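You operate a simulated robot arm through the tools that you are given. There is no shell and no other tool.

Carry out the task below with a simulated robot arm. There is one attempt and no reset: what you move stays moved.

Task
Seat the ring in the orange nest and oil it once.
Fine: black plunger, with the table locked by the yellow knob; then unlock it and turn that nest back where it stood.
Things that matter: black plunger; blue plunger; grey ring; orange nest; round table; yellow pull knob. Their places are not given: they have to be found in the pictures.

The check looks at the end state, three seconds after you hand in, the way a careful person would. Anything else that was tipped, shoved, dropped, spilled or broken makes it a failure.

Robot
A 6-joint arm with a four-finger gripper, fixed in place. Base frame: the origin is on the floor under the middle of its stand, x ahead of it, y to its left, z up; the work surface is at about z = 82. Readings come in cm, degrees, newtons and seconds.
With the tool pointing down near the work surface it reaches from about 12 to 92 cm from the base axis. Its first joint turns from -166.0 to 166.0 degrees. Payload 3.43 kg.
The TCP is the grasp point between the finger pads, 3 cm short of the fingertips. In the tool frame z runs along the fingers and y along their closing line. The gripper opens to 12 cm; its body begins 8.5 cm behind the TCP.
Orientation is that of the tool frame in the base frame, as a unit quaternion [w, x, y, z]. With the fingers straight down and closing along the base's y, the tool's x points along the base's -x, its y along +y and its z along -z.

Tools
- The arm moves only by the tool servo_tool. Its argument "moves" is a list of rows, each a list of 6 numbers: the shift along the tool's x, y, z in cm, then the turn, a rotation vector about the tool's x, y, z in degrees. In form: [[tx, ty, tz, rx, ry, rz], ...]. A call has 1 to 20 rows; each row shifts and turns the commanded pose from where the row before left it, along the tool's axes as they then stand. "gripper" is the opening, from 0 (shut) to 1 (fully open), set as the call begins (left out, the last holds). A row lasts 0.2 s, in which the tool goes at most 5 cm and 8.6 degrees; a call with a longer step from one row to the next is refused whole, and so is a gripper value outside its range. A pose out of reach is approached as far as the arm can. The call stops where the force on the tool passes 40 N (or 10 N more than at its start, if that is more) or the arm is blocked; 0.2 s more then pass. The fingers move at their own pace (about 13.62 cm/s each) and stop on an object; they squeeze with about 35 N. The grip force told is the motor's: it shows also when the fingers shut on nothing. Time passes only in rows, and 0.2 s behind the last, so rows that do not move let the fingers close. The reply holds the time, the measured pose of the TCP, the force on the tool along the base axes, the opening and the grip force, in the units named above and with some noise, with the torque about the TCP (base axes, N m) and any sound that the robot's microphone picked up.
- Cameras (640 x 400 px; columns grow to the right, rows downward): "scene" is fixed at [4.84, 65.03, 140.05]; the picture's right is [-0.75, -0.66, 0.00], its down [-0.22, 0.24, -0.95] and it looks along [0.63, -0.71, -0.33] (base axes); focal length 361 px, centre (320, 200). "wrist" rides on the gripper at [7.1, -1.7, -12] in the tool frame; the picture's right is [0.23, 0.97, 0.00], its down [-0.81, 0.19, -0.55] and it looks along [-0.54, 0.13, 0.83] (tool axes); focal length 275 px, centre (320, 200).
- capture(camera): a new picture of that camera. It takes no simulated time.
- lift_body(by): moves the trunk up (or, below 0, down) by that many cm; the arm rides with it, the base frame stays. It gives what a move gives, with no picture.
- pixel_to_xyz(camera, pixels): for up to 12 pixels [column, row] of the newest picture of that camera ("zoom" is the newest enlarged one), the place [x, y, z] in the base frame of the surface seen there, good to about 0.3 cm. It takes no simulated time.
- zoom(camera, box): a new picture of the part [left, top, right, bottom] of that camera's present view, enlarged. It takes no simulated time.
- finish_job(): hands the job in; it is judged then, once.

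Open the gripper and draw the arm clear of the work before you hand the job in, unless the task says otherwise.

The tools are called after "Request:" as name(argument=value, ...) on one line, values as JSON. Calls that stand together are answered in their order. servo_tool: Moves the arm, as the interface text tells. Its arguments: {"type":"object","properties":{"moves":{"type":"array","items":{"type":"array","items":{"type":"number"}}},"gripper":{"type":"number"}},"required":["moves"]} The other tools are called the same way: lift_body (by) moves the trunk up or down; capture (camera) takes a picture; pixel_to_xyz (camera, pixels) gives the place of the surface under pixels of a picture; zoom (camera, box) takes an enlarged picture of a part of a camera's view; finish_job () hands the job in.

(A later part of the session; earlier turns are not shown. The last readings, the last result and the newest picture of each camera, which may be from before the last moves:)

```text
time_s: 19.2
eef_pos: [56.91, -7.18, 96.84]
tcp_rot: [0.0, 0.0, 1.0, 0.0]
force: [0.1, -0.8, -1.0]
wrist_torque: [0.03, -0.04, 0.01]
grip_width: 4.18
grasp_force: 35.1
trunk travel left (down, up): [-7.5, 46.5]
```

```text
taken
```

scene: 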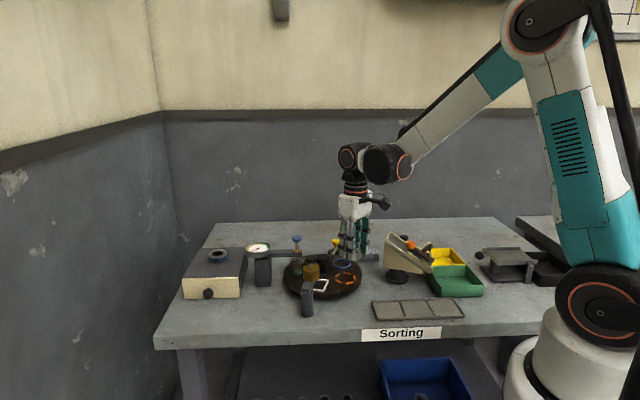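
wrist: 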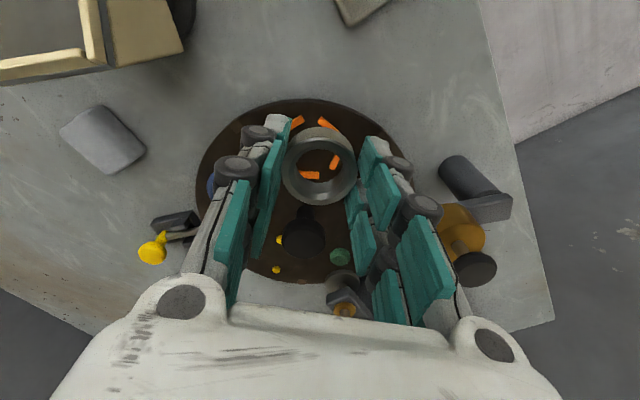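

Still held (4.18). I measure the ring's held position and the visible nest blocks now, and the nest from the scene camera.

Request:
zoom(camera="wrist", box=[240, 100, 400, 200])

Request:
pixel_to_xyz(camera="zoom", pixels=[[175, 260], [455, 260], [320, 135], [320, 405], [235, 82], [345, 95], [375, 248], [280, 300], [320, 220], [210, 350], [430, 350], [210, 180]])

Request:
zoom(camera="scene", box=[300, 230, 380, 310])

Request:
pixel_to_xyz(camera="zoom", pixels=[[330, 195], [300, 200]])

```text
4.00 times, centred on (320, 150) of wrist
```

zoom: 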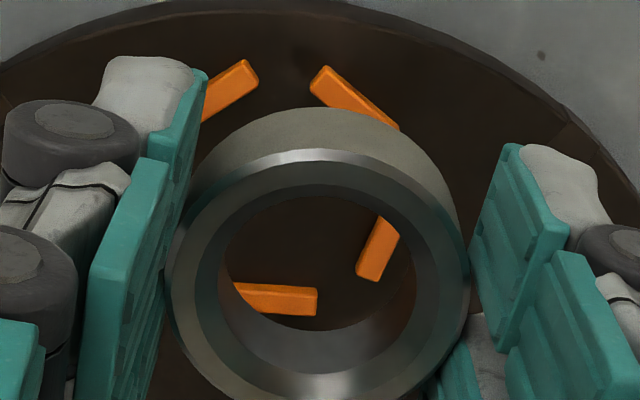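

```text
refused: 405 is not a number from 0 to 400
```

```text
5.00 times, centred on (340, 270) of scene
```

zoom: 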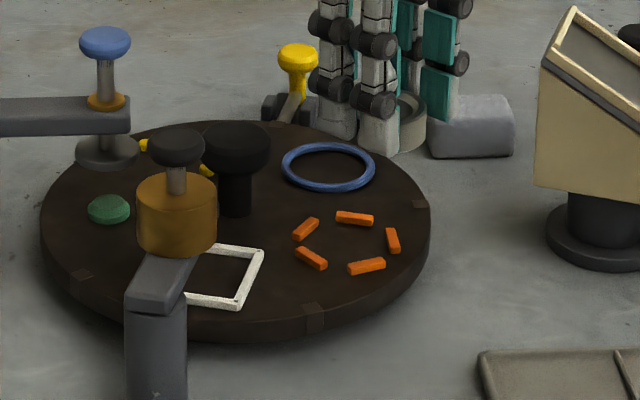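

```text
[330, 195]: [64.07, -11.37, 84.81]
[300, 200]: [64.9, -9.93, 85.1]
```

Scene zoom shows all five orange blocks clearly; I measure each of them, and the ring edges in the wrist view.

Request:
pixel_to_xyz(camera="zoom", pixels=[[306, 227], [354, 216], [392, 239], [367, 265], [311, 256], [348, 242], [237, 140], [277, 125], [315, 318], [420, 204], [82, 277], [180, 135]])

Request:
pixel_to_xyz(camera="wrist", pixels=[[284, 165], [355, 165], [319, 140], [319, 197], [298, 187], [341, 187], [298, 146], [341, 146], [297, 122], [326, 122], [334, 163], [312, 174]])

```text
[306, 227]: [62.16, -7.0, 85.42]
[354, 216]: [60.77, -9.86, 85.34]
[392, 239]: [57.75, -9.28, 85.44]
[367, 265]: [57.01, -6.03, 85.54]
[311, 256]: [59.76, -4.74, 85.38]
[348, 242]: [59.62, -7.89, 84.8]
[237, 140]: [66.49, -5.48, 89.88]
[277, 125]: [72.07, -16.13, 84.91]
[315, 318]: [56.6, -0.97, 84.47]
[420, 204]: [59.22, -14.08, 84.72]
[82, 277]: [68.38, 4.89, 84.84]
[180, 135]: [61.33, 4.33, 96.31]
```

```text
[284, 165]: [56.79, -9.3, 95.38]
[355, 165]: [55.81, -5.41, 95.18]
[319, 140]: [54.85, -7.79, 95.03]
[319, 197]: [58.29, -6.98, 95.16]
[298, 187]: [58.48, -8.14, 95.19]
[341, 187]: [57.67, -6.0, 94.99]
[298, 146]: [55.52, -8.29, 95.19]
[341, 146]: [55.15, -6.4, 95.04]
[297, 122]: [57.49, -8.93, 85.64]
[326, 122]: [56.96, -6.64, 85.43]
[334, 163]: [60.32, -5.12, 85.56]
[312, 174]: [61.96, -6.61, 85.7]
```

Nest centre from three views averages (59.57,-7.51), and the ring is currently about (56.7,-7.3). I shift over the nest and come down to a hover with ring bottom ≈1 cm above the blocks.

Request:
servo_tool(moves=[[-0.6, -0.05, 0, 0, 0, 0], [-0.9, -0.07, 0, 0, 0, 0], [-0.8, -0.05, 0, 0, 0, 0], [-0.55, -0.05, 0, 0, 0, 0], [0, 0, 0.8, 0, 0, 0], [0, 0, 1.3, 0, 0, 0], [0, 0, 1.5, 0, 0, 0], [0, 0, 1.5, 0, 0, 0], [0, 0, 0.9, 0, 0, 0], [0, 0, 0.4, 0, 0, 0], [0, 0, 0, 0, 0, 0]])

Request:
capture(camera="wrist")

Request:
zoom(camera="wrist", box=[240, 110, 400, 210])

Request:
zoom(camera="scene", box=[305, 250, 385, 300])

```text
time_s: 21.6
eef_pos: [59.56, -7.5, 90.52]
tcp_rot: [0.0, 0.0, 1.0, -0.001]
force: [-0.1, -0.5, -1.3]
wrist_torque: [0.0, 0.01, 0.01]
grip_width: 4.17
grasp_force: 35.2
trunk travel left (down, up): [-7.5, 46.5]
```

```text
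taken
```

wrist: 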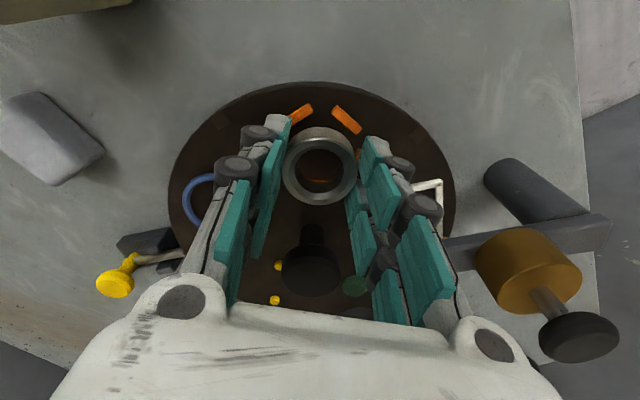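

```text
4.00 times, centred on (320, 160) of wrist
```

zoom: 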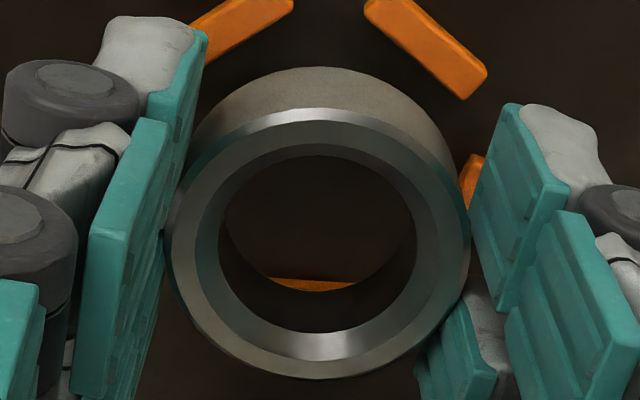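

```text
8.00 times, centred on (345, 275) of scene
```

zoom: 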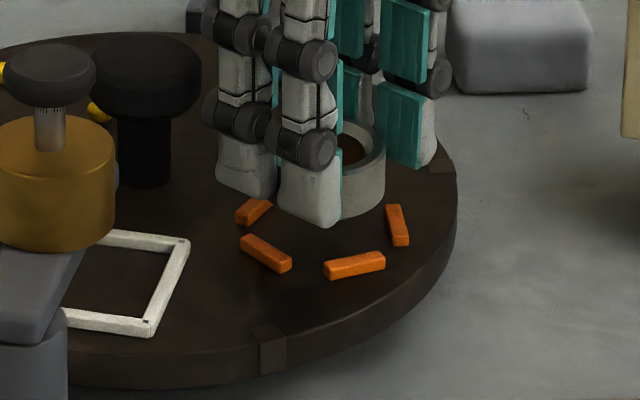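

Ring hovers above the nest. I measure the block centres visible here ((347,121), (300,115)) against the ring's edges to check alignment.

Request:
pixel_to_xyz(camera="wrist", pixels=[[347, 120], [300, 114], [283, 172], [355, 172], [319, 140], [319, 200], [297, 190], [341, 190], [297, 150], [341, 150], [319, 180], [336, 112]])

Request:
zoom(camera="wrist", box=[270, 95, 380, 165])

Request:
pixel_to_xyz(camera="scene", pixels=[[354, 278], [346, 283], [338, 281], [336, 276], [351, 275], [349, 270], [353, 268]])

```text
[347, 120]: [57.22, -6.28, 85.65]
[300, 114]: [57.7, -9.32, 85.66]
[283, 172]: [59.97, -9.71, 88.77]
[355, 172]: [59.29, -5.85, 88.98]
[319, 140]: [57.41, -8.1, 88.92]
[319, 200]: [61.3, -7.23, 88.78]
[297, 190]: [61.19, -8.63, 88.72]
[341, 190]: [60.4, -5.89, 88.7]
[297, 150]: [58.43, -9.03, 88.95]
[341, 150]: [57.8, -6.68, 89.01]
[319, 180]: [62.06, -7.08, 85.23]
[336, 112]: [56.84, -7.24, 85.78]
```

```text
5.71 times, centred on (325, 130) of wrist
```

zoom: 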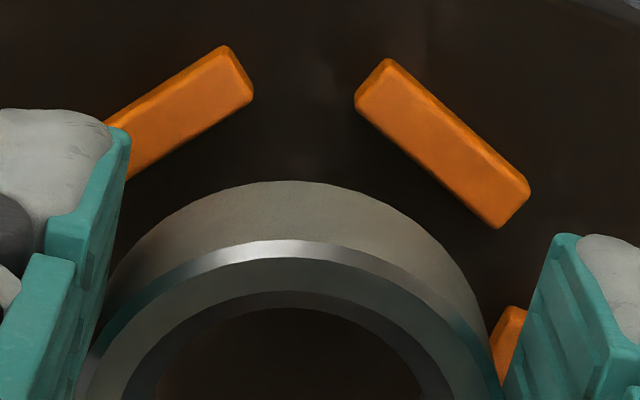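

```text
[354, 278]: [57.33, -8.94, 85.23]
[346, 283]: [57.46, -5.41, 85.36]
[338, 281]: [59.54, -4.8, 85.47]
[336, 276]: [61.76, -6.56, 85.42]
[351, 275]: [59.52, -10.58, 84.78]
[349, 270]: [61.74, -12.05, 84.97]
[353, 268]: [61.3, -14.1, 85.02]
```

Comparison gives the ring about 0.1 cm short in x and 0.18 in y of the nest centre (clearance ≈0.29). I correct and lower 1.2 cm.

Request:
servo_tool(moves=[[-0.1, 0.18, 0, 0, 0, 0], [0, 0, 0.4, 0, 0, 0], [0, 0, 0.4, 0, 0, 0], [0, 0, 0.2, 0, 0, 0], [0, 0, 0, 0, 0, 0]])

Request:
zoom(camera="wrist", box=[240, 110, 400, 210])

Request:
zoom(camera="scene", box=[325, 255, 373, 285])

```text
time_s: 22.8
eef_pos: [59.72, -7.31, 89.5]
tcp_rot: [-0.001, -0.001, 1.0, 0.001]
force: [0.3, 0.7, -1.6]
wrist_torque: [0.03, 0.04, -0.02]
grip_width: 4.19
grasp_force: 35.0
trunk travel left (down, up): [-7.5, 46.5]
```

```text
4.00 times, centred on (320, 160) of wrist
```

zoom: 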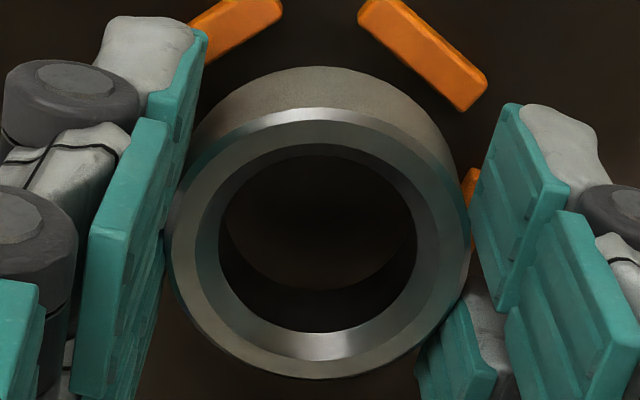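

```text
13.33 times, centred on (349, 270) of scene
```

zoom: 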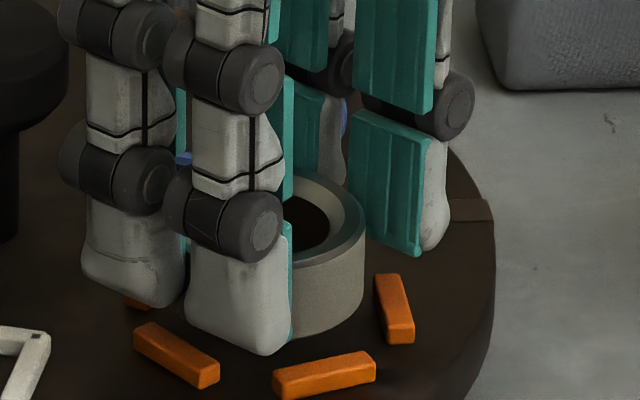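

Scene geometry puts the ring laterally within about 0.1 cm of the nest centre. I lower the last 0.6 cm in small steps and watch the force.

Request:
servo_tool(moves=[[0, 0, 0.2, 0, 0, 0], [0, 0, 0.15, 0, 0, 0], [0, 0, 0.1, 0, 0, 0], [0, 0, 0, 0, 0, 0]])

Request:
zoom(camera="scene", box=[325, 255, 373, 285])

Request:
zoom(camera="wrist", box=[240, 110, 400, 210])

```text
time_s: 23.8
eef_pos: [59.82, -7.24, 89.02]
tcp_rot: [0.0, 0.0, 1.0, 0.0]
force: [-4.7, -0.6, -2.4]
wrist_torque: [-0.07, 0.19, 0.0]
grip_width: 4.18
grasp_force: 35.1
trunk travel left (down, up): [-7.5, 46.5]
```

```text
13.33 times, centred on (349, 270) of scene
```

zoom: 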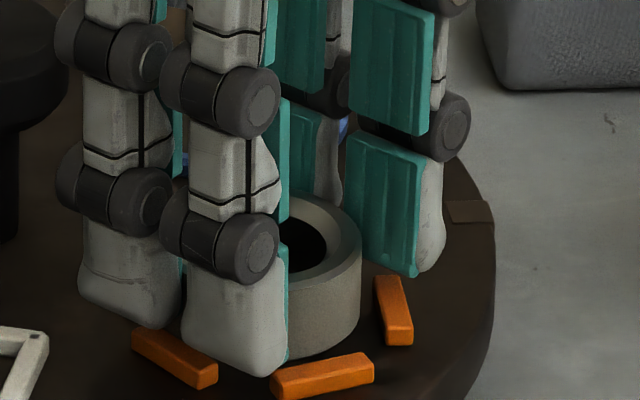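

```text
4.00 times, centred on (320, 160) of wrist
```

zoom: 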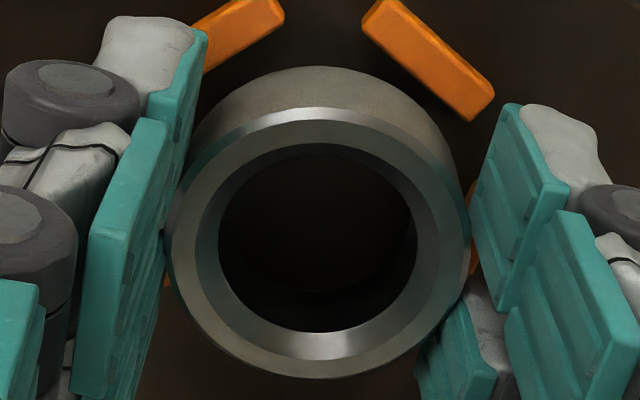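

A -4.7 N x-force shows the ring touching the inner (+x) block side. I back off 0.15 cm in x and check the force.

Request:
servo_tool(moves=[[0.1, 0, 0, 0, 0, 0], [0.05, 0, 0, 0, 0, 0], [0, 0, 0, 0, 0, 0]])

Request:
zoom(camera="wrist", box=[240, 110, 400, 210])

```text
time_s: 24.6
eef_pos: [59.59, -7.23, 89.02]
tcp_rot: [-0.001, -0.001, 1.0, -0.001]
force: [0.0, -0.4, -0.7]
wrist_torque: [-0.04, 0.02, 0.01]
grip_width: 4.19
grasp_force: 35.2
trunk travel left (down, up): [-7.5, 46.5]
```

```text
4.00 times, centred on (320, 160) of wrist
```

zoom: 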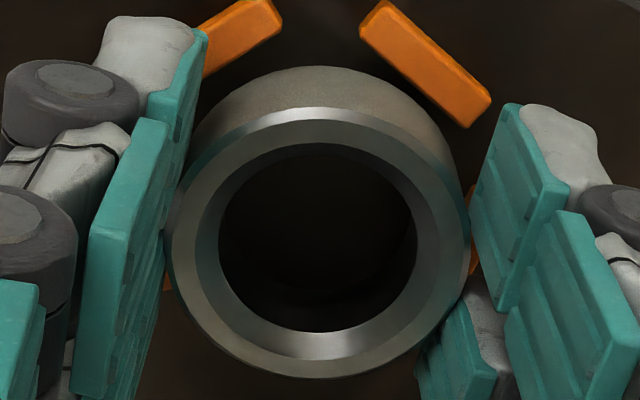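

Force is clear now. I lower the remaining couple of millimetres until it touches the table.

Request:
servo_tool(moves=[[0, 0, 0.08, 0, 0, 0], [0, 0, 0.08, 0, 0, 0], [0, 0, 0, 0, 0, 0]])

Request:
zoom(camera="scene", box=[325, 255, 373, 285])

```text
time_s: 25.4
eef_pos: [59.69, -7.37, 88.83]
tcp_rot: [0.0, 0.0, 1.0, 0.0]
force: [0.1, 0.5, -1.3]
wrist_torque: [0.04, -0.01, 0.02]
grip_width: 4.16
grasp_force: 34.5
trunk travel left (down, up): [-7.5, 46.5]
```

```text
13.33 times, centred on (349, 270) of scene
```

zoom: 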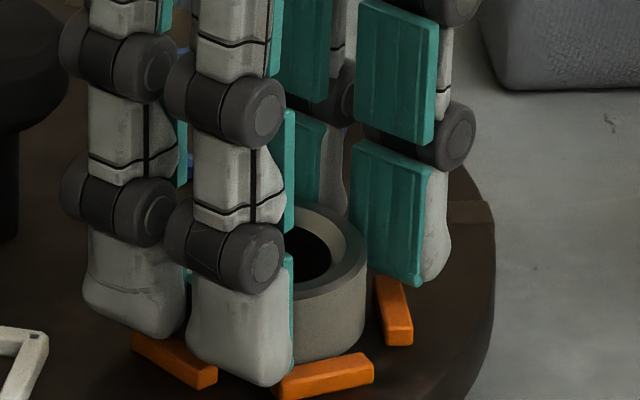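

Still carrying its weight (-1.3 N). I go down another 0.1–0.15 cm.

Request:
servo_tool(moves=[[0, 0, 0.06, 0, 0, 0], [0, 0, 0.06, 0, 0, 0], [0, 0, 0, 0, 0, 0]])

```text
time_s: 26.2
eef_pos: [59.62, -7.4, 88.81]
tcp_rot: [0.0, -0.001, 1.0, 0.0]
force: [-0.6, 0.9, -1.3]
wrist_torque: [0.02, 0.02, 0.0]
grip_width: 4.17
grasp_force: 34.8
trunk travel left (down, up): [-7.5, 46.5]
```

One more small step down, watching force; fingertips are about 0.2 cm above the block tops.

Request:
servo_tool(moves=[[0, 0, 0.08, 0, 0, 0], [0, 0, 0, 0, 0, 0]])

Request:
zoom(camera="scene", box=[325, 255, 373, 285])

```text
time_s: 26.8
eef_pos: [59.53, -7.31, 88.72]
tcp_rot: [0.0, -0.001, 1.0, 0.0]
force: [2.1, -1.2, 4.0]
wrist_torque: [0.01, -0.02, -0.03]
grip_width: 4.17
grasp_force: 35.0
trunk travel left (down, up): [-7.5, 46.5]
```

```text
13.33 times, centred on (349, 270) of scene
```

zoom: 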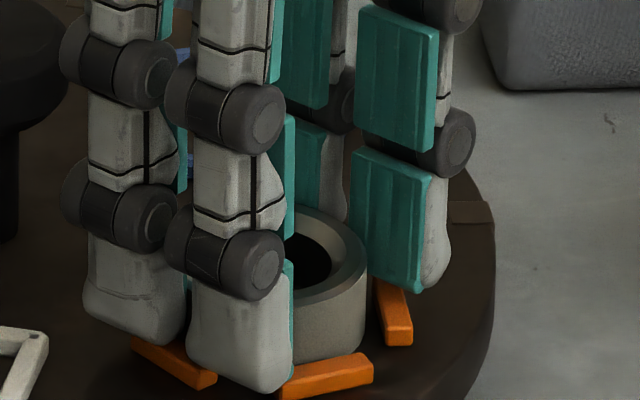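

Contact is made (+4 N). I release by opening only to about 5.3 cm and hold.

Request:
servo_tool(moves=[[0, 0, 0, 0, 0, 0], [0, 0, 0, 0, 0, 0], [0, 0, 0, 0, 0, 0]], gripper=0.44)

Request:
zoom(camera="scene", box=[325, 255, 373, 285])

Request:
zoom(camera="wrist", box=[240, 110, 400, 210])

```text
time_s: 27.6
eef_pos: [59.58, -7.33, 88.73]
tcp_rot: [0.0, 0.0, 1.0, 0.0]
force: [0.1, 0.3, -0.8]
wrist_torque: [0.01, 0.01, 0.0]
grip_width: 5.3
grasp_force: 0.1
trunk travel left (down, up): [-7.5, 46.5]
```

```text
13.33 times, centred on (349, 270) of scene
```

zoom: 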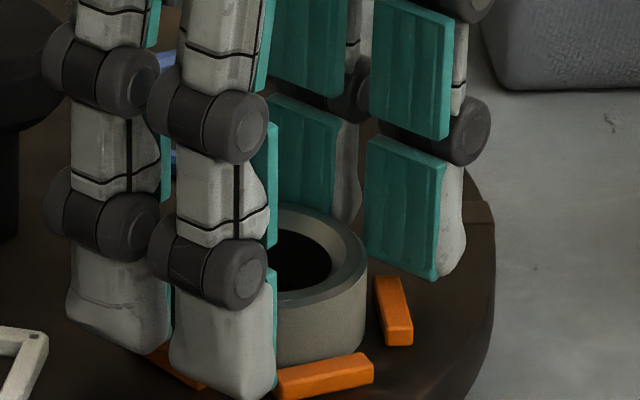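

```text
4.00 times, centred on (320, 160) of wrist
```

zoom: 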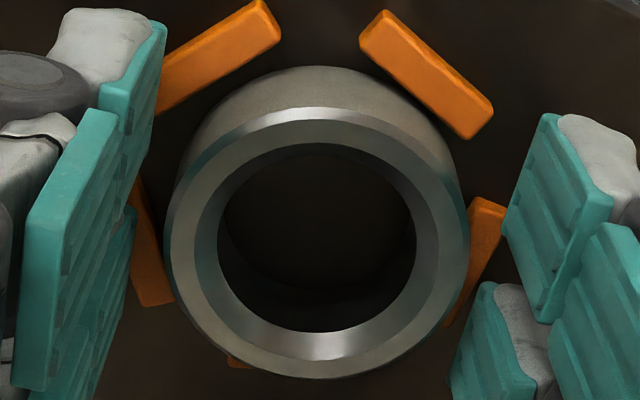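

Ring sits inside the five blocks. I lift straight up slowly and then view it from above.

Request:
servo_tool(moves=[[0, 0, -0.3, 0, 0, 0], [0, 0, -0.6, 0, 0, 0], [0, 0, -1, 0, 0, 0], [0, 0, -2, 0, 0, 0], [0, 0, -3, 0, 0, 0], [0, 0, -3, 0, 0, 0], [0, 0, -3, 0, 0, 0], [0, 0, -2, 0, 0, 0], [0, 0, 0, 0, 0, 0]])

Request:
capture(camera="wrist")

Request:
zoom(camera="wrist", box=[200, 60, 440, 210])

Request:
zoom(camera="scene", box=[280, 225, 376, 300])

```text
time_s: 29.6
eef_pos: [59.54, -7.24, 103.79]
tcp_rot: [0.0, 0.0, 1.0, 0.0]
force: [-0.1, -0.3, -0.1]
wrist_torque: [0.01, 0.0, 0.0]
grip_width: 5.28
grasp_force: 0.0
trunk travel left (down, up): [-7.5, 46.5]
```

```text
taken
```

wrist: 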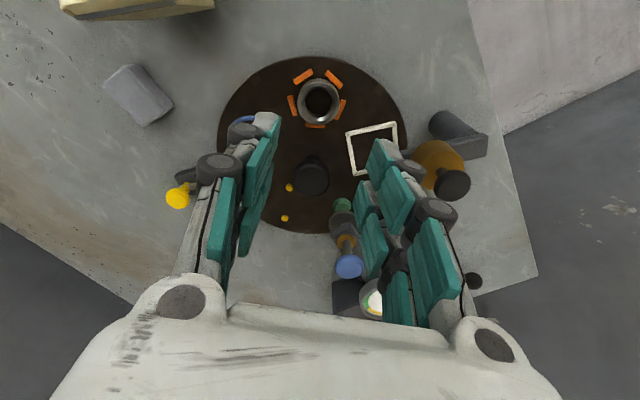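

```text
2.67 times, centred on (320, 135) of wrist
```

zoom: 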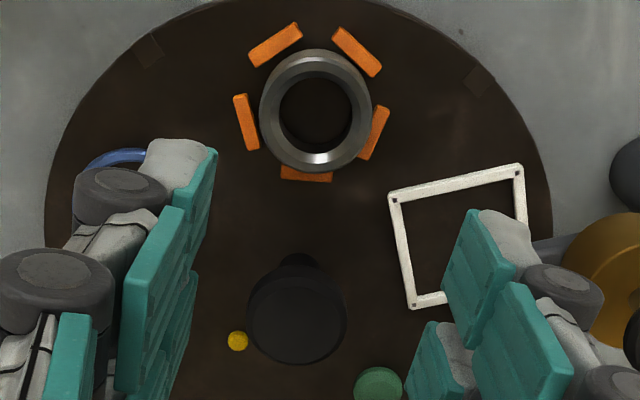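

```text
5.33 times, centred on (328, 262) of scene
```

zoom: 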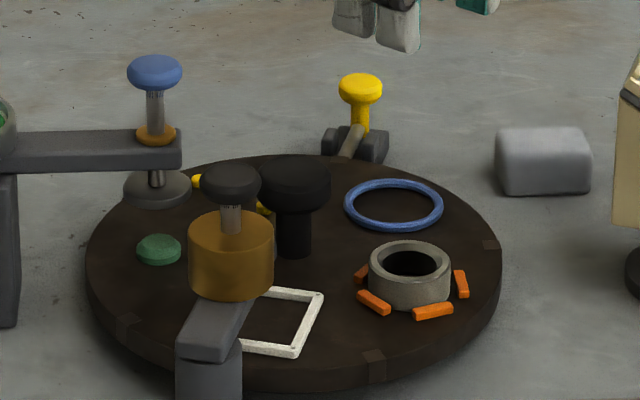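

The ring is seated in the orange nest. Next I look closely at the yellow bolt; I move to about (62.5,-19,103) to view it.

Request:
servo_tool(moves=[[0, -1, 0, 0, 0, 0], [-0.5, -2, 0, 0, 0, 0], [-0.5, -2.5, 0, 0, 0, 0], [-1, -2.5, 0, 0, 0, 0], [-0.5, -2, 0, 0, 0, 0], [-0.5, -1.8, 0, 0, 0, 0], [0, 0, 0, 0, 0, 0]])

Request:
capture(camera="wrist")

Request:
zoom(camera="wrist", box=[240, 80, 400, 180])

```text
time_s: 31.2
eef_pos: [62.8, -19.27, 103.93]
tcp_rot: [0.0, 0.0, 1.0, 0.001]
force: [0.2, -0.3, -0.2]
wrist_torque: [0.01, 0.0, -0.02]
grip_width: 5.28
grasp_force: 0.2
trunk travel left (down, up): [-7.5, 46.5]
```

```text
taken
```

wrist: 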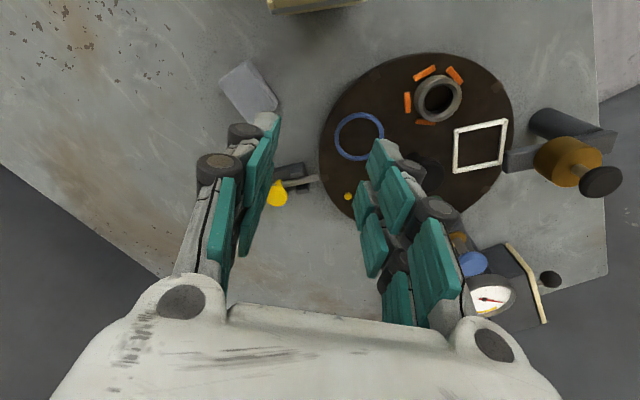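

```text
4.00 times, centred on (320, 130) of wrist
```

zoom: 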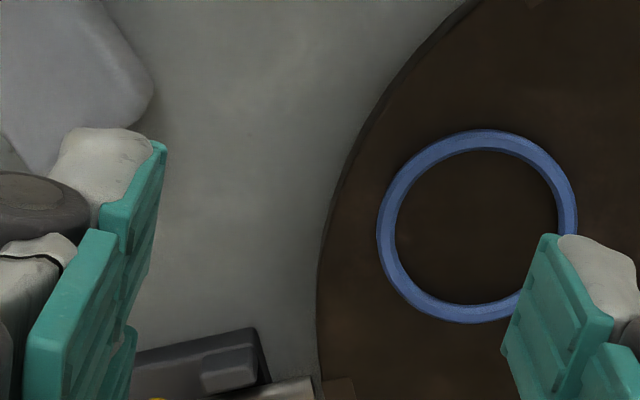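

I zoom on the bolt at wrist (295,183) in this closer view and measure its rod, knob and bracket.

Request:
zoom(camera="wrist", box=[256, 150, 352, 210])

Request:
pixel_to_xyz(camera="zoom", pixels=[[140, 290], [180, 230], [240, 230], [330, 205], [410, 190], [430, 190], [452, 190], [500, 185], [330, 150], [330, 260], [220, 110], [170, 330]])

```text
6.67 times, centred on (304, 180) of wrist
```

zoom: 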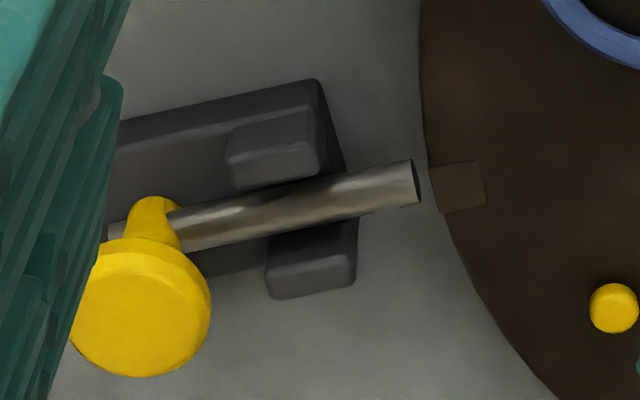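

```text
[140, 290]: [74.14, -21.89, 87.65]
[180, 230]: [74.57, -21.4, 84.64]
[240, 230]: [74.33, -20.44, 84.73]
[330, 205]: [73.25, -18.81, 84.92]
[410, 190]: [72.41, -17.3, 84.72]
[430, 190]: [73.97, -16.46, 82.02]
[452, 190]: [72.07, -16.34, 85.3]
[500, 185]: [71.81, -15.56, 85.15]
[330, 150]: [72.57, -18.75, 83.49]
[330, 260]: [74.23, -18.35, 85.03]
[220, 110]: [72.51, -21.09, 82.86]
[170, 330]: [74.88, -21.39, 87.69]
```

The bolt is retracted (rod tip at about (72.3,-17.1), rim gap ≈0.4 cm), so the table is free. I move over the centre knob near (67.0,-6.4), staying at z≈104, and then turn the tool -81° so the fingers will sweep clear of the blue plunger.

Request:
servo_tool(moves=[[-0.4, 1.2, 0, 0, 0, 0], [-0.8, 2.4, 0, 0, 0, 0], [-0.9, 2.7, 0, 0, 0, 0], [-0.9, 2.7, 0, 0, 0, 0], [-0.8, 2.4, 0, 0, 0, 0], [-0.4, 1.47, 0, 0, 0, 0], [0, 0, 0, 0, 0, 0]])

Request:
servo_tool(moves=[[0, 0, 0, 0, 0, -4], [0, 0, 0, 0, 0, -7], [0, 0, 0, 0, 0, -8], [0, 0, 0, 0, 0, -8], [0, 0, 0, 0, 0, -8], [0, 0, 0, 0, 0, -8], [0, 0, 0, 0, 0, -8], [0, 0, 0, 0, 0, -8], [0, 0, 0, 0, 0, -8], [0, 0, 0, 0, 0, -7], [0, 0, 0, 0, 0, -5], [0, 0, 0, 0, 0, -2], [0, 0, 0, 0, 0, 0]])

Request:
capture(camera="wrist")

Request:
capture(camera="scene")

```text
time_s: 32.8
eef_pos: [66.9, -6.22, 103.66]
tcp_rot: [0.0, 0.0, 1.0, 0.0]
force: [0.3, -0.3, 0.2]
wrist_torque: [0.03, 0.04, -0.02]
grip_width: 5.29
grasp_force: 0.1
trunk travel left (down, up): [-7.5, 46.5]
```

```text
time_s: 35.6
eef_pos: [66.93, -6.18, 103.51]
tcp_rot: [0.0, -0.65, 0.76, 0.0]
force: [-0.8, 0.0, 0.3]
wrist_torque: [0.03, -0.01, 0.01]
grip_width: 5.26
grasp_force: 0.0
trunk travel left (down, up): [-7.5, 46.5]
```

```text
taken
```

wrist: 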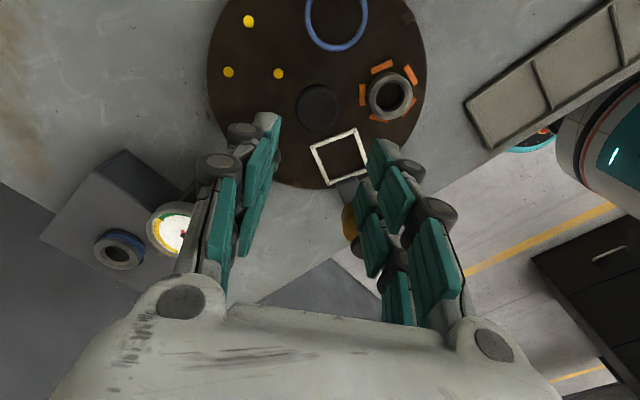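

```text
taken
```

scene: 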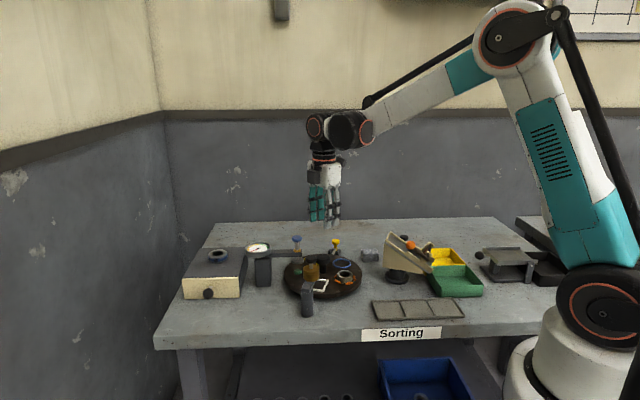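

Tool now closes along ≈171°. The knob top appears at wrist (317,106); I zoom to find its centre precisely.

Request:
zoom(camera="wrist", box=[240, 60, 400, 160])

Request:
pixel_to_xyz(camera="zoom", pixels=[[312, 190], [235, 190], [390, 190], [312, 110], [312, 265], [250, 140], [375, 140]])

```text
4.00 times, centred on (320, 110) of wrist
```

zoom: 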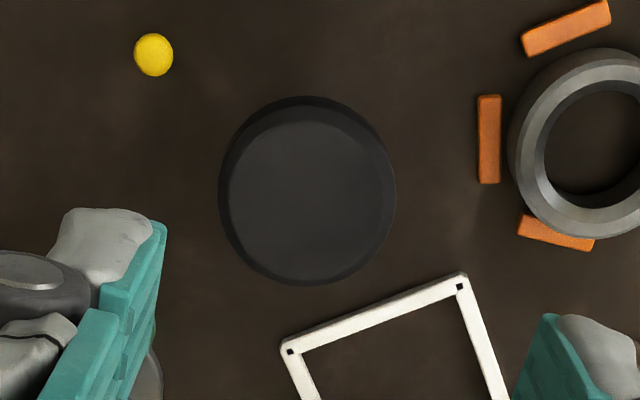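

```text
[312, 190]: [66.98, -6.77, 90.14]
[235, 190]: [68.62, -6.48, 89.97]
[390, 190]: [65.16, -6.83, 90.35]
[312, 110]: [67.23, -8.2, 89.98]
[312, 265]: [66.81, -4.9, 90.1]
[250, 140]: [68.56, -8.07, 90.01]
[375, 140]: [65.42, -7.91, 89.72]
```

Knob centre is about (67.07,-6.5); I correct by (0.3,-0.27) in tool axes, open to 6 cm and descend to z≈94.5 for a re-check.

Request:
servo_tool(moves=[[0.3, -0.27, 0, 0, 0, 0], [0, 0, 1, 0, 0, 0], [0, 0, 2, 0, 0, 0], [0, 0, 2, 0, 0, 0], [0, 0, 2, 0, 0, 0], [0, 0, 1.3, 0, 0, 0], [0, 0, 0.7, 0, 0, 0], [0, 0, 0, 0, 0, 0]], gripper=0.5)

Request:
capture(camera="wrist")

Request:
zoom(camera="wrist", box=[220, 80, 420, 205])

Request:
zoom(camera="scene", box=[270, 210, 382, 300])

```text
time_s: 37.4
eef_pos: [66.99, -6.45, 94.63]
tcp_rot: [0.001, -0.65, 0.76, 0.0]
force: [0.0, 0.8, -0.7]
wrist_torque: [-0.05, 0.0, 0.04]
grip_width: 6.01
grasp_force: 0.1
trunk travel left (down, up): [-7.5, 46.5]
```

```text
taken
```

wrist: 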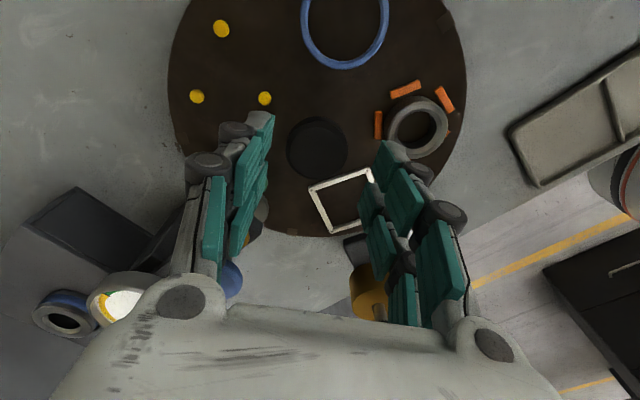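

```text
3.20 times, centred on (320, 142) of wrist
```

zoom: 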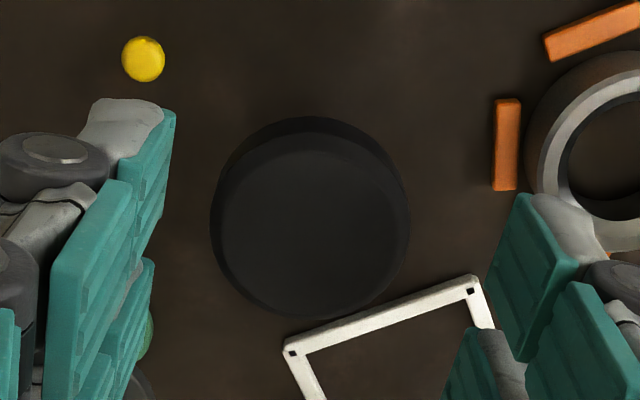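

```text
4.44 times, centred on (326, 255) of scene
```

zoom: 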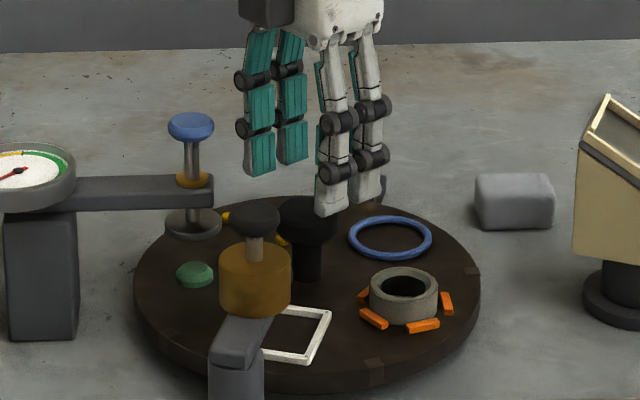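

Knob top centre appears at wrist (317,150), slightly off. I cross-check with measured points before the last descent.

Request:
pixel_to_xyz(camera="zoom", pixels=[[230, 225], [400, 225], [313, 140], [313, 310], [313, 225], [250, 165], [375, 165], [250, 285], [375, 285]])

Request:
zoom(camera="wrist", box=[220, 80, 420, 205])

Request:
pixel_to_xyz(camera="zoom", pixels=[[230, 225], [400, 225], [313, 140], [313, 310], [313, 225], [250, 165], [375, 165], [250, 285], [375, 285]])

```text
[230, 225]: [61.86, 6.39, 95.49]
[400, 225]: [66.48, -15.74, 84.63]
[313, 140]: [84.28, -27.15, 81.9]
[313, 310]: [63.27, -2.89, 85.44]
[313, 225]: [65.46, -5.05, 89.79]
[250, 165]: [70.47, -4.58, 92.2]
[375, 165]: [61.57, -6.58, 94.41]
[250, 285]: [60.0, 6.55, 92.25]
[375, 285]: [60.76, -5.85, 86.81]
```

```text
3.20 times, centred on (320, 142) of wrist
```

zoom: 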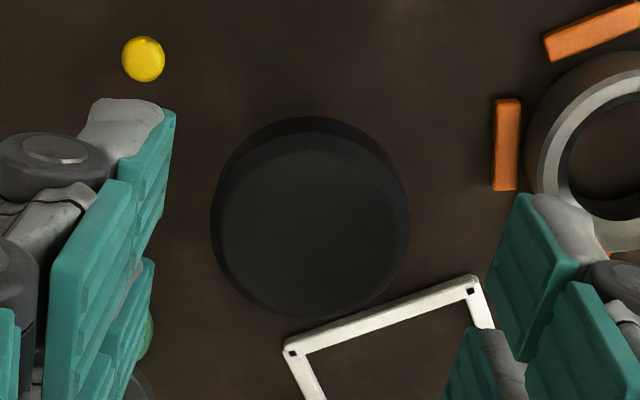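

```text
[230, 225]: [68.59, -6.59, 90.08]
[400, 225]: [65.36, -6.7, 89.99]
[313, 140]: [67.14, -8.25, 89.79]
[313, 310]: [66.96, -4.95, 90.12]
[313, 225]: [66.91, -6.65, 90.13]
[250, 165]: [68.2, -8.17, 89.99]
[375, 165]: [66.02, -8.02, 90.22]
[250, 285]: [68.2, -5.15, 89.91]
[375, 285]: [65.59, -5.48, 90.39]
```

Knob centre ≈ (67.0,-6.63). I apply the correction and lower to TCP z≈90.6 (tips ≈87.6, above the ring top 87.1).

Request:
servo_tool(moves=[[0.19, -0.1, 0, 0, 0, 0], [0, 0, 1, 0, 0, 0], [0, 0, 1.2, 0, 0, 0], [0, 0, 1, 0, 0, 0], [0, 0, 0.7, 0, 0, 0], [0, 0, 0, 0, 0, 0]])

Request:
zoom(camera="wrist", box=[220, 110, 420, 235])

Request:
zoom(camera="scene", box=[270, 210, 382, 300])

```text
time_s: 38.8
eef_pos: [67.05, -6.77, 90.7]
tcp_rot: [0.0, -0.65, 0.76, 0.001]
force: [0.4, -0.1, 0.3]
wrist_torque: [0.01, 0.0, 0.0]
grip_width: 5.99
grasp_force: 0.0
trunk travel left (down, up): [-7.5, 46.5]
```

```text
3.20 times, centred on (320, 172) of wrist
```

zoom: 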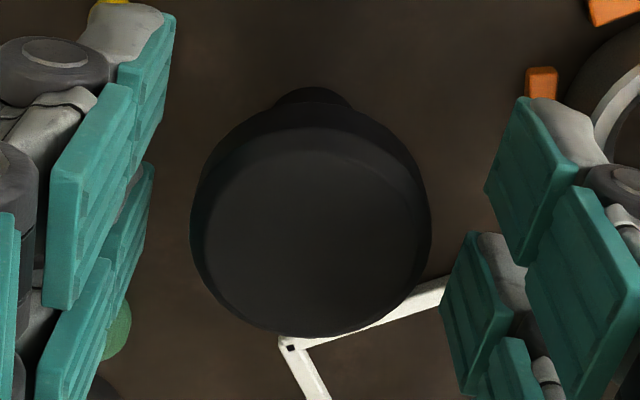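

```text
4.44 times, centred on (326, 255) of scene
```

zoom: 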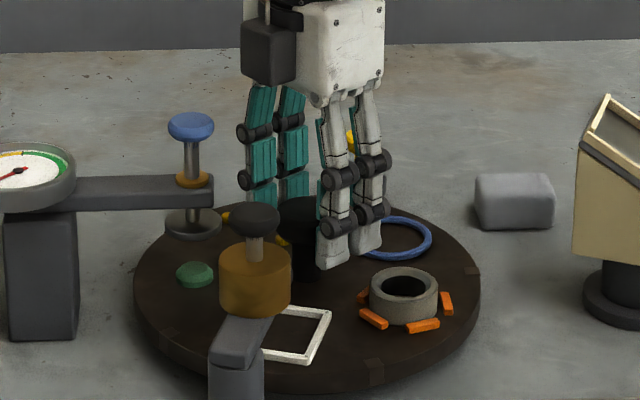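

The knob is centred between the fingers (wrist row ≈183 as predicted). I close on it.

Request:
servo_tool(moves=[[0, 0, 0, 0, 0, 0], [0, 0, 0, 0, 0, 0], [0, 0, 0, 0, 0, 0], [0, 0, 0, 0, 0, 0]], gripper=0)

Request:
zoom(camera="wrist", box=[220, 110, 420, 235])

Request:
zoom(camera="scene", box=[270, 210, 382, 300])

```text
time_s: 39.8
eef_pos: [67.21, -6.71, 90.79]
tcp_rot: [0.0, -0.65, 0.76, 0.001]
force: [12.2, -1.2, 8.9]
wrist_torque: [0.03, -0.35, -0.08]
grip_width: 4.03
grasp_force: 44.8
trunk travel left (down, up): [-7.5, 46.5]
```

```text
3.20 times, centred on (320, 172) of wrist
```

zoom: 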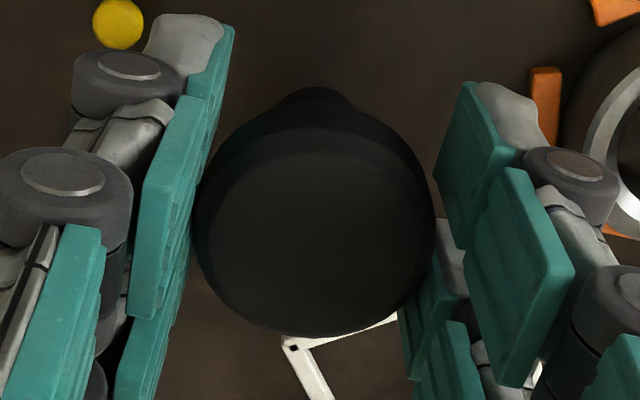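

```text
4.44 times, centred on (326, 255) of scene
```

zoom: 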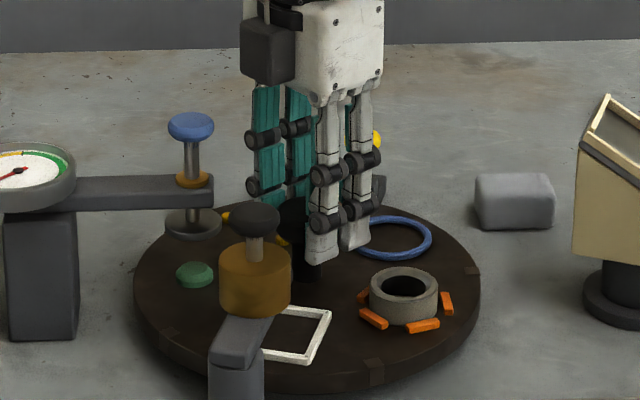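

Gripped at 4.03 cm but with a 12 N side force in +x; I relieve it by shifting 0.12 cm that way (tool -y).

Request:
servo_tool(moves=[[0, -0.12, 0, 0, 0, 0], [0, 0, 0, 0, 0, 0]])

```text
time_s: 40.4
eef_pos: [67.18, -6.68, 90.57]
tcp_rot: [-0.001, -0.649, 0.76, 0.0]
force: [0.7, 0.9, 2.0]
wrist_torque: [0.12, 0.09, -0.01]
grip_width: 4.04
grasp_force: 44.8
trunk travel left (down, up): [-7.5, 46.5]
```

Forces are now small. I start turning: a first 8° clockwise (tool +z turn) as a test.

Request:
servo_tool(moves=[[0, 0, 0, 0, 0, 2], [0, 0, 0, 0, 0, 3], [0, 0, 0, 0, 0, 3], [0, 0, 0, 0, 0, 0]])

Request:
zoom(camera="scene", box=[270, 210, 382, 300])

```text
time_s: 41.4
eef_pos: [67.04, -6.78, 90.65]
tcp_rot: [0.0, -0.595, 0.804, 0.0]
force: [-23.0, 8.5, -16.7]
wrist_torque: [0.31, 0.48, 0.11]
grip_width: 4.01
grasp_force: 45.3
trunk travel left (down, up): [-7.5, 46.5]
```

```text
4.44 times, centred on (326, 255) of scene
```

zoom: 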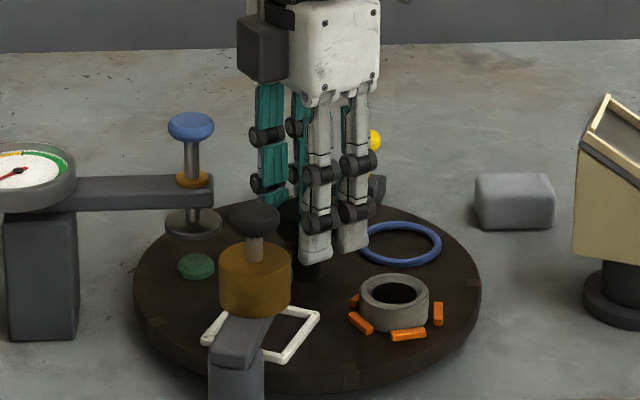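

The table turns with the ring riding along. There is a -23 N side load, so I relieve it (shift about -0.2 in x, down 0.15) before turning further.

Request:
servo_tool(moves=[[-0.02, 0.2, 0.12, 0, 0, 0], [0, 0, 0, 0, 0, 0]])

```text
time_s: 42.0
eef_pos: [67.05, -6.76, 90.81]
tcp_rot: [0.0, -0.595, 0.804, 0.0]
force: [-7.3, 3.1, 8.2]
wrist_torque: [-0.25, 0.33, 0.0]
grip_width: 4.04
grasp_force: 45.3
trunk travel left (down, up): [-7.5, 46.5]
```

Loads are lower now. I continue clockwise by 14° in small steps with a slight relief.

Request:
servo_tool(moves=[[0, 0.06, -0.05, 0, 0, 3], [0, 0, 0, 0, 0, 4], [0, 0, 0, 0, 0, 4], [0, 0, 0, 0, 0, 3], [0, 0, 0, 0, 0, 0]])

```text
time_s: 43.2
eef_pos: [66.98, -6.69, 90.66]
tcp_rot: [0.001, -0.492, 0.87, 0.0]
force: [1.6, 2.4, 14.7]
wrist_torque: [0.02, 0.07, -0.04]
grip_width: 4.04
grasp_force: 45.3
trunk travel left (down, up): [-7.5, 46.5]
```

22° done. I ease up 0.08 cm and turn a further 16°.

Request:
servo_tool(moves=[[0, 0, -0.08, 0, 0, 3], [0, 0, 0, 0, 0, 5], [0, 0, 0, 0, 0, 5], [0, 0, 0, 0, 0, 3], [0, 0, 0, 0, 0, 0]])

Request:
zoom(camera="scene", box=[270, 210, 382, 300])

```text
time_s: 44.4
eef_pos: [66.94, -6.66, 90.68]
tcp_rot: [0.001, -0.366, 0.93, 0.0]
force: [-9.0, 5.3, -1.8]
wrist_torque: [0.14, 0.28, -0.04]
grip_width: 4.04
grasp_force: 44.9
trunk travel left (down, up): [-7.5, 46.5]
```

```text
4.44 times, centred on (326, 255) of scene
```

zoom: 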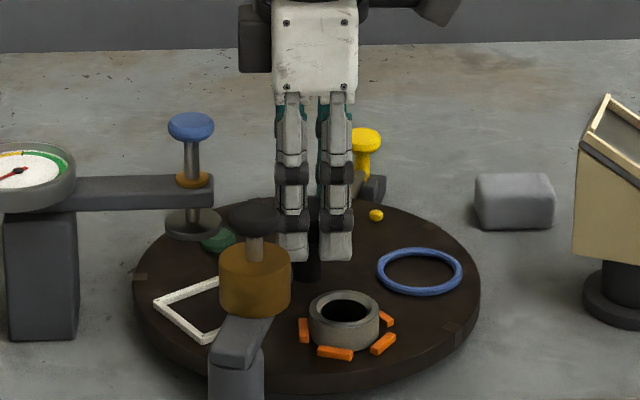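

38° turned, ring riding well and clear of the oil arm. I relieve slightly and turn another 18°.

Request:
servo_tool(moves=[[0.03, 0.09, 0, 0, 0, 3], [0, 0, 0, 0, 0, 5], [0, 0, 0, 0, 0, 5], [0, 0, 0, 0, 0, 4], [0, 0, 0, 0, 0, 1], [0, 0, 0, 0, 0, 0]])

Request:
zoom(camera="scene", box=[270, 210, 382, 300])

```text
time_s: 45.8
eef_pos: [66.78, -6.46, 90.77]
tcp_rot: [-0.001, -0.216, 0.976, 0.0]
force: [-15.4, 16.6, -14.7]
wrist_torque: [0.51, 0.07, 0.06]
grip_width: 4.03
grasp_force: 44.8
trunk travel left (down, up): [-7.5, 46.5]
```

```text
4.44 times, centred on (326, 255) of scene
```

zoom: 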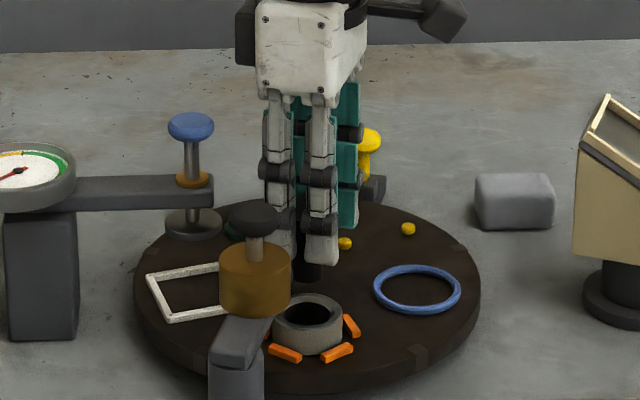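

56° turned. I relieve the side load (about -0.13, +0.15, -0.1 in base) and then turn 8° more.

Request:
servo_tool(moves=[[0.05, 0.17, 0.09, 0, 0, 0], [0, 0, 0, 0, 0, 3], [0, 0, 0, 0, 0, 3], [0, 0, 0, 0, 0, 2], [0, 0, 0, 0, 0, 0]])

Request:
zoom(camera="scene", box=[270, 210, 382, 300])

```text
time_s: 47.0
eef_pos: [66.77, -6.44, 90.69]
tcp_rot: [0.0, -0.148, 0.989, -0.001]
force: [7.2, 13.8, 22.7]
wrist_torque: [0.24, -0.03, -0.01]
grip_width: 4.02
grasp_force: 44.8
trunk travel left (down, up): [-7.5, 46.5]
```

```text
4.44 times, centred on (326, 255) of scene
```

zoom: 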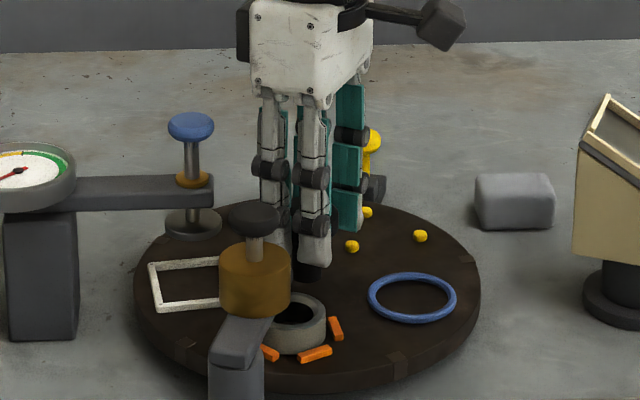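

64° turned. I relieve the load again (mostly upward 0.15) and turn 5° more, then inspect the notch against the bolt.

Request:
servo_tool(moves=[[-0.07, 0.08, -0.15, 0, 0, 0], [0, 0, 0, 0, 0, 3], [0, 0, 0, 0, 0, 2], [0, 0, 0, 0, 0, 0]])

Request:
capture(camera="wrist")

Request:
zoom(camera="scene", box=[270, 220, 382, 310])

```text
time_s: 48.0
eef_pos: [66.82, -6.39, 90.74]
tcp_rot: [-0.002, -0.104, 0.995, 0.0]
force: [-8.5, 8.4, -15.0]
wrist_torque: [0.19, -0.24, -0.09]
grip_width: 4.02
grasp_force: 45.3
trunk travel left (down, up): [-7.5, 46.5]
```

```text
taken
```

wrist: 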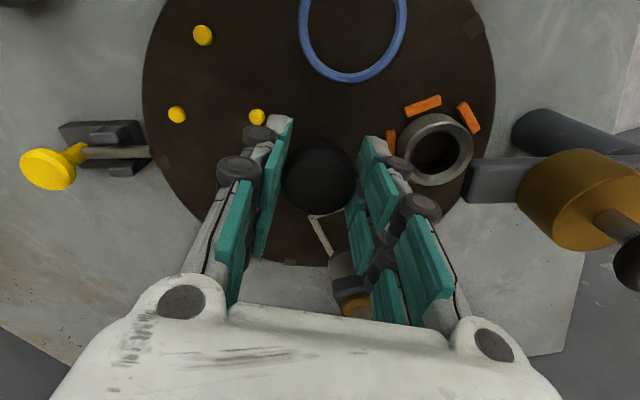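

```text
4.44 times, centred on (326, 265) of scene
```

zoom: 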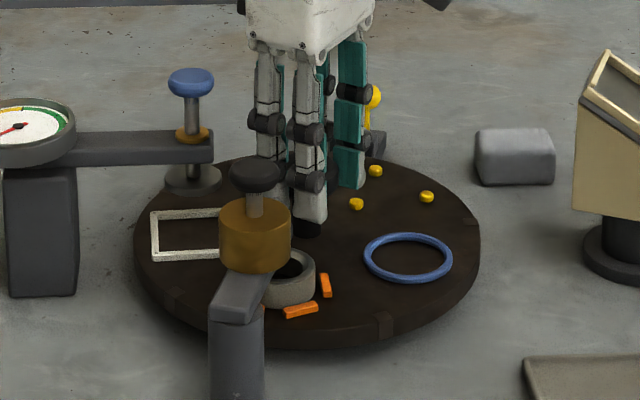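

The wrist view shows the bolt rod at (120,152) and a rim notch near (163,163). I zoom to judge the remaining angle.

Request:
zoom(camera="wrist", box=[60, 110, 220, 210])

Request:
pixel_to_xyz(camera="zoom", pixels=[[415, 205], [350, 165], [130, 170], [250, 170], [385, 200], [440, 205], [425, 180], [430, 235]])

```text
4.00 times, centred on (140, 160) of wrist
```

zoom: 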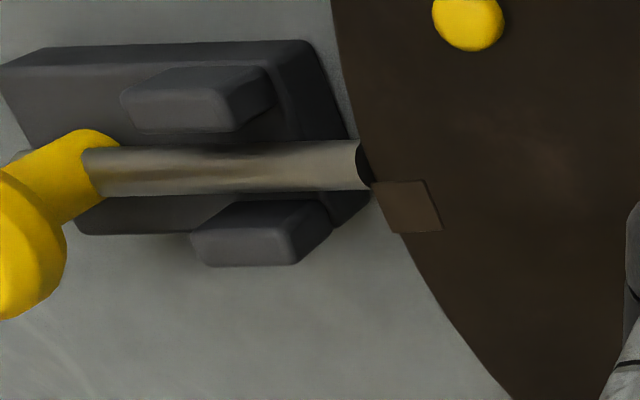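

```text
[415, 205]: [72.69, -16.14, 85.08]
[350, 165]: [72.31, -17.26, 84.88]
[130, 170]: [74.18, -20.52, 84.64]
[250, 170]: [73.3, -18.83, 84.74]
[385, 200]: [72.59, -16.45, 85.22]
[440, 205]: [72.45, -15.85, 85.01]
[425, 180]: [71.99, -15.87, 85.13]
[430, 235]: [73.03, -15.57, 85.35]
```

The notch is about 0.7 cm (≈3.7°) short of the bolt axis. I turn another 3.5° with a small relief.

Request:
servo_tool(moves=[[0.06, 0.07, 0.08, 0, 0, 0], [0, 0, 0, 0, 0, 2], [0, 0, 0, 0, 0, 1.5], [0, 0, 0, 0, 0, 0]])

Request:
zoom(camera="wrist", box=[60, 110, 220, 210])

```text
time_s: 49.0
eef_pos: [66.75, -6.34, 90.62]
tcp_rot: [0.0, -0.074, 0.997, 0.0]
force: [7.4, 3.6, 0.8]
wrist_torque: [0.0, 0.01, 0.03]
grip_width: 4.04
grasp_force: 45.8
trunk travel left (down, up): [-7.5, 46.5]
```

```text
4.00 times, centred on (140, 160) of wrist
```

zoom: 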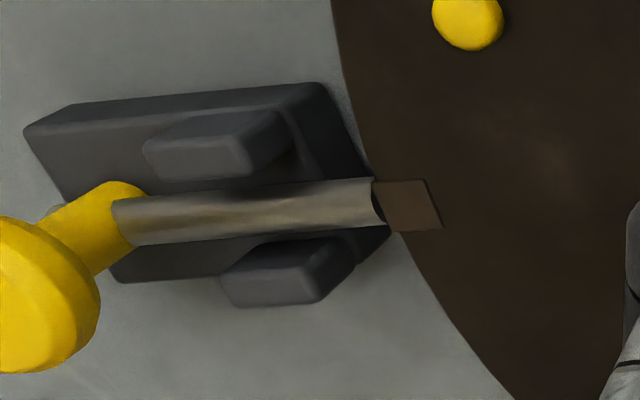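

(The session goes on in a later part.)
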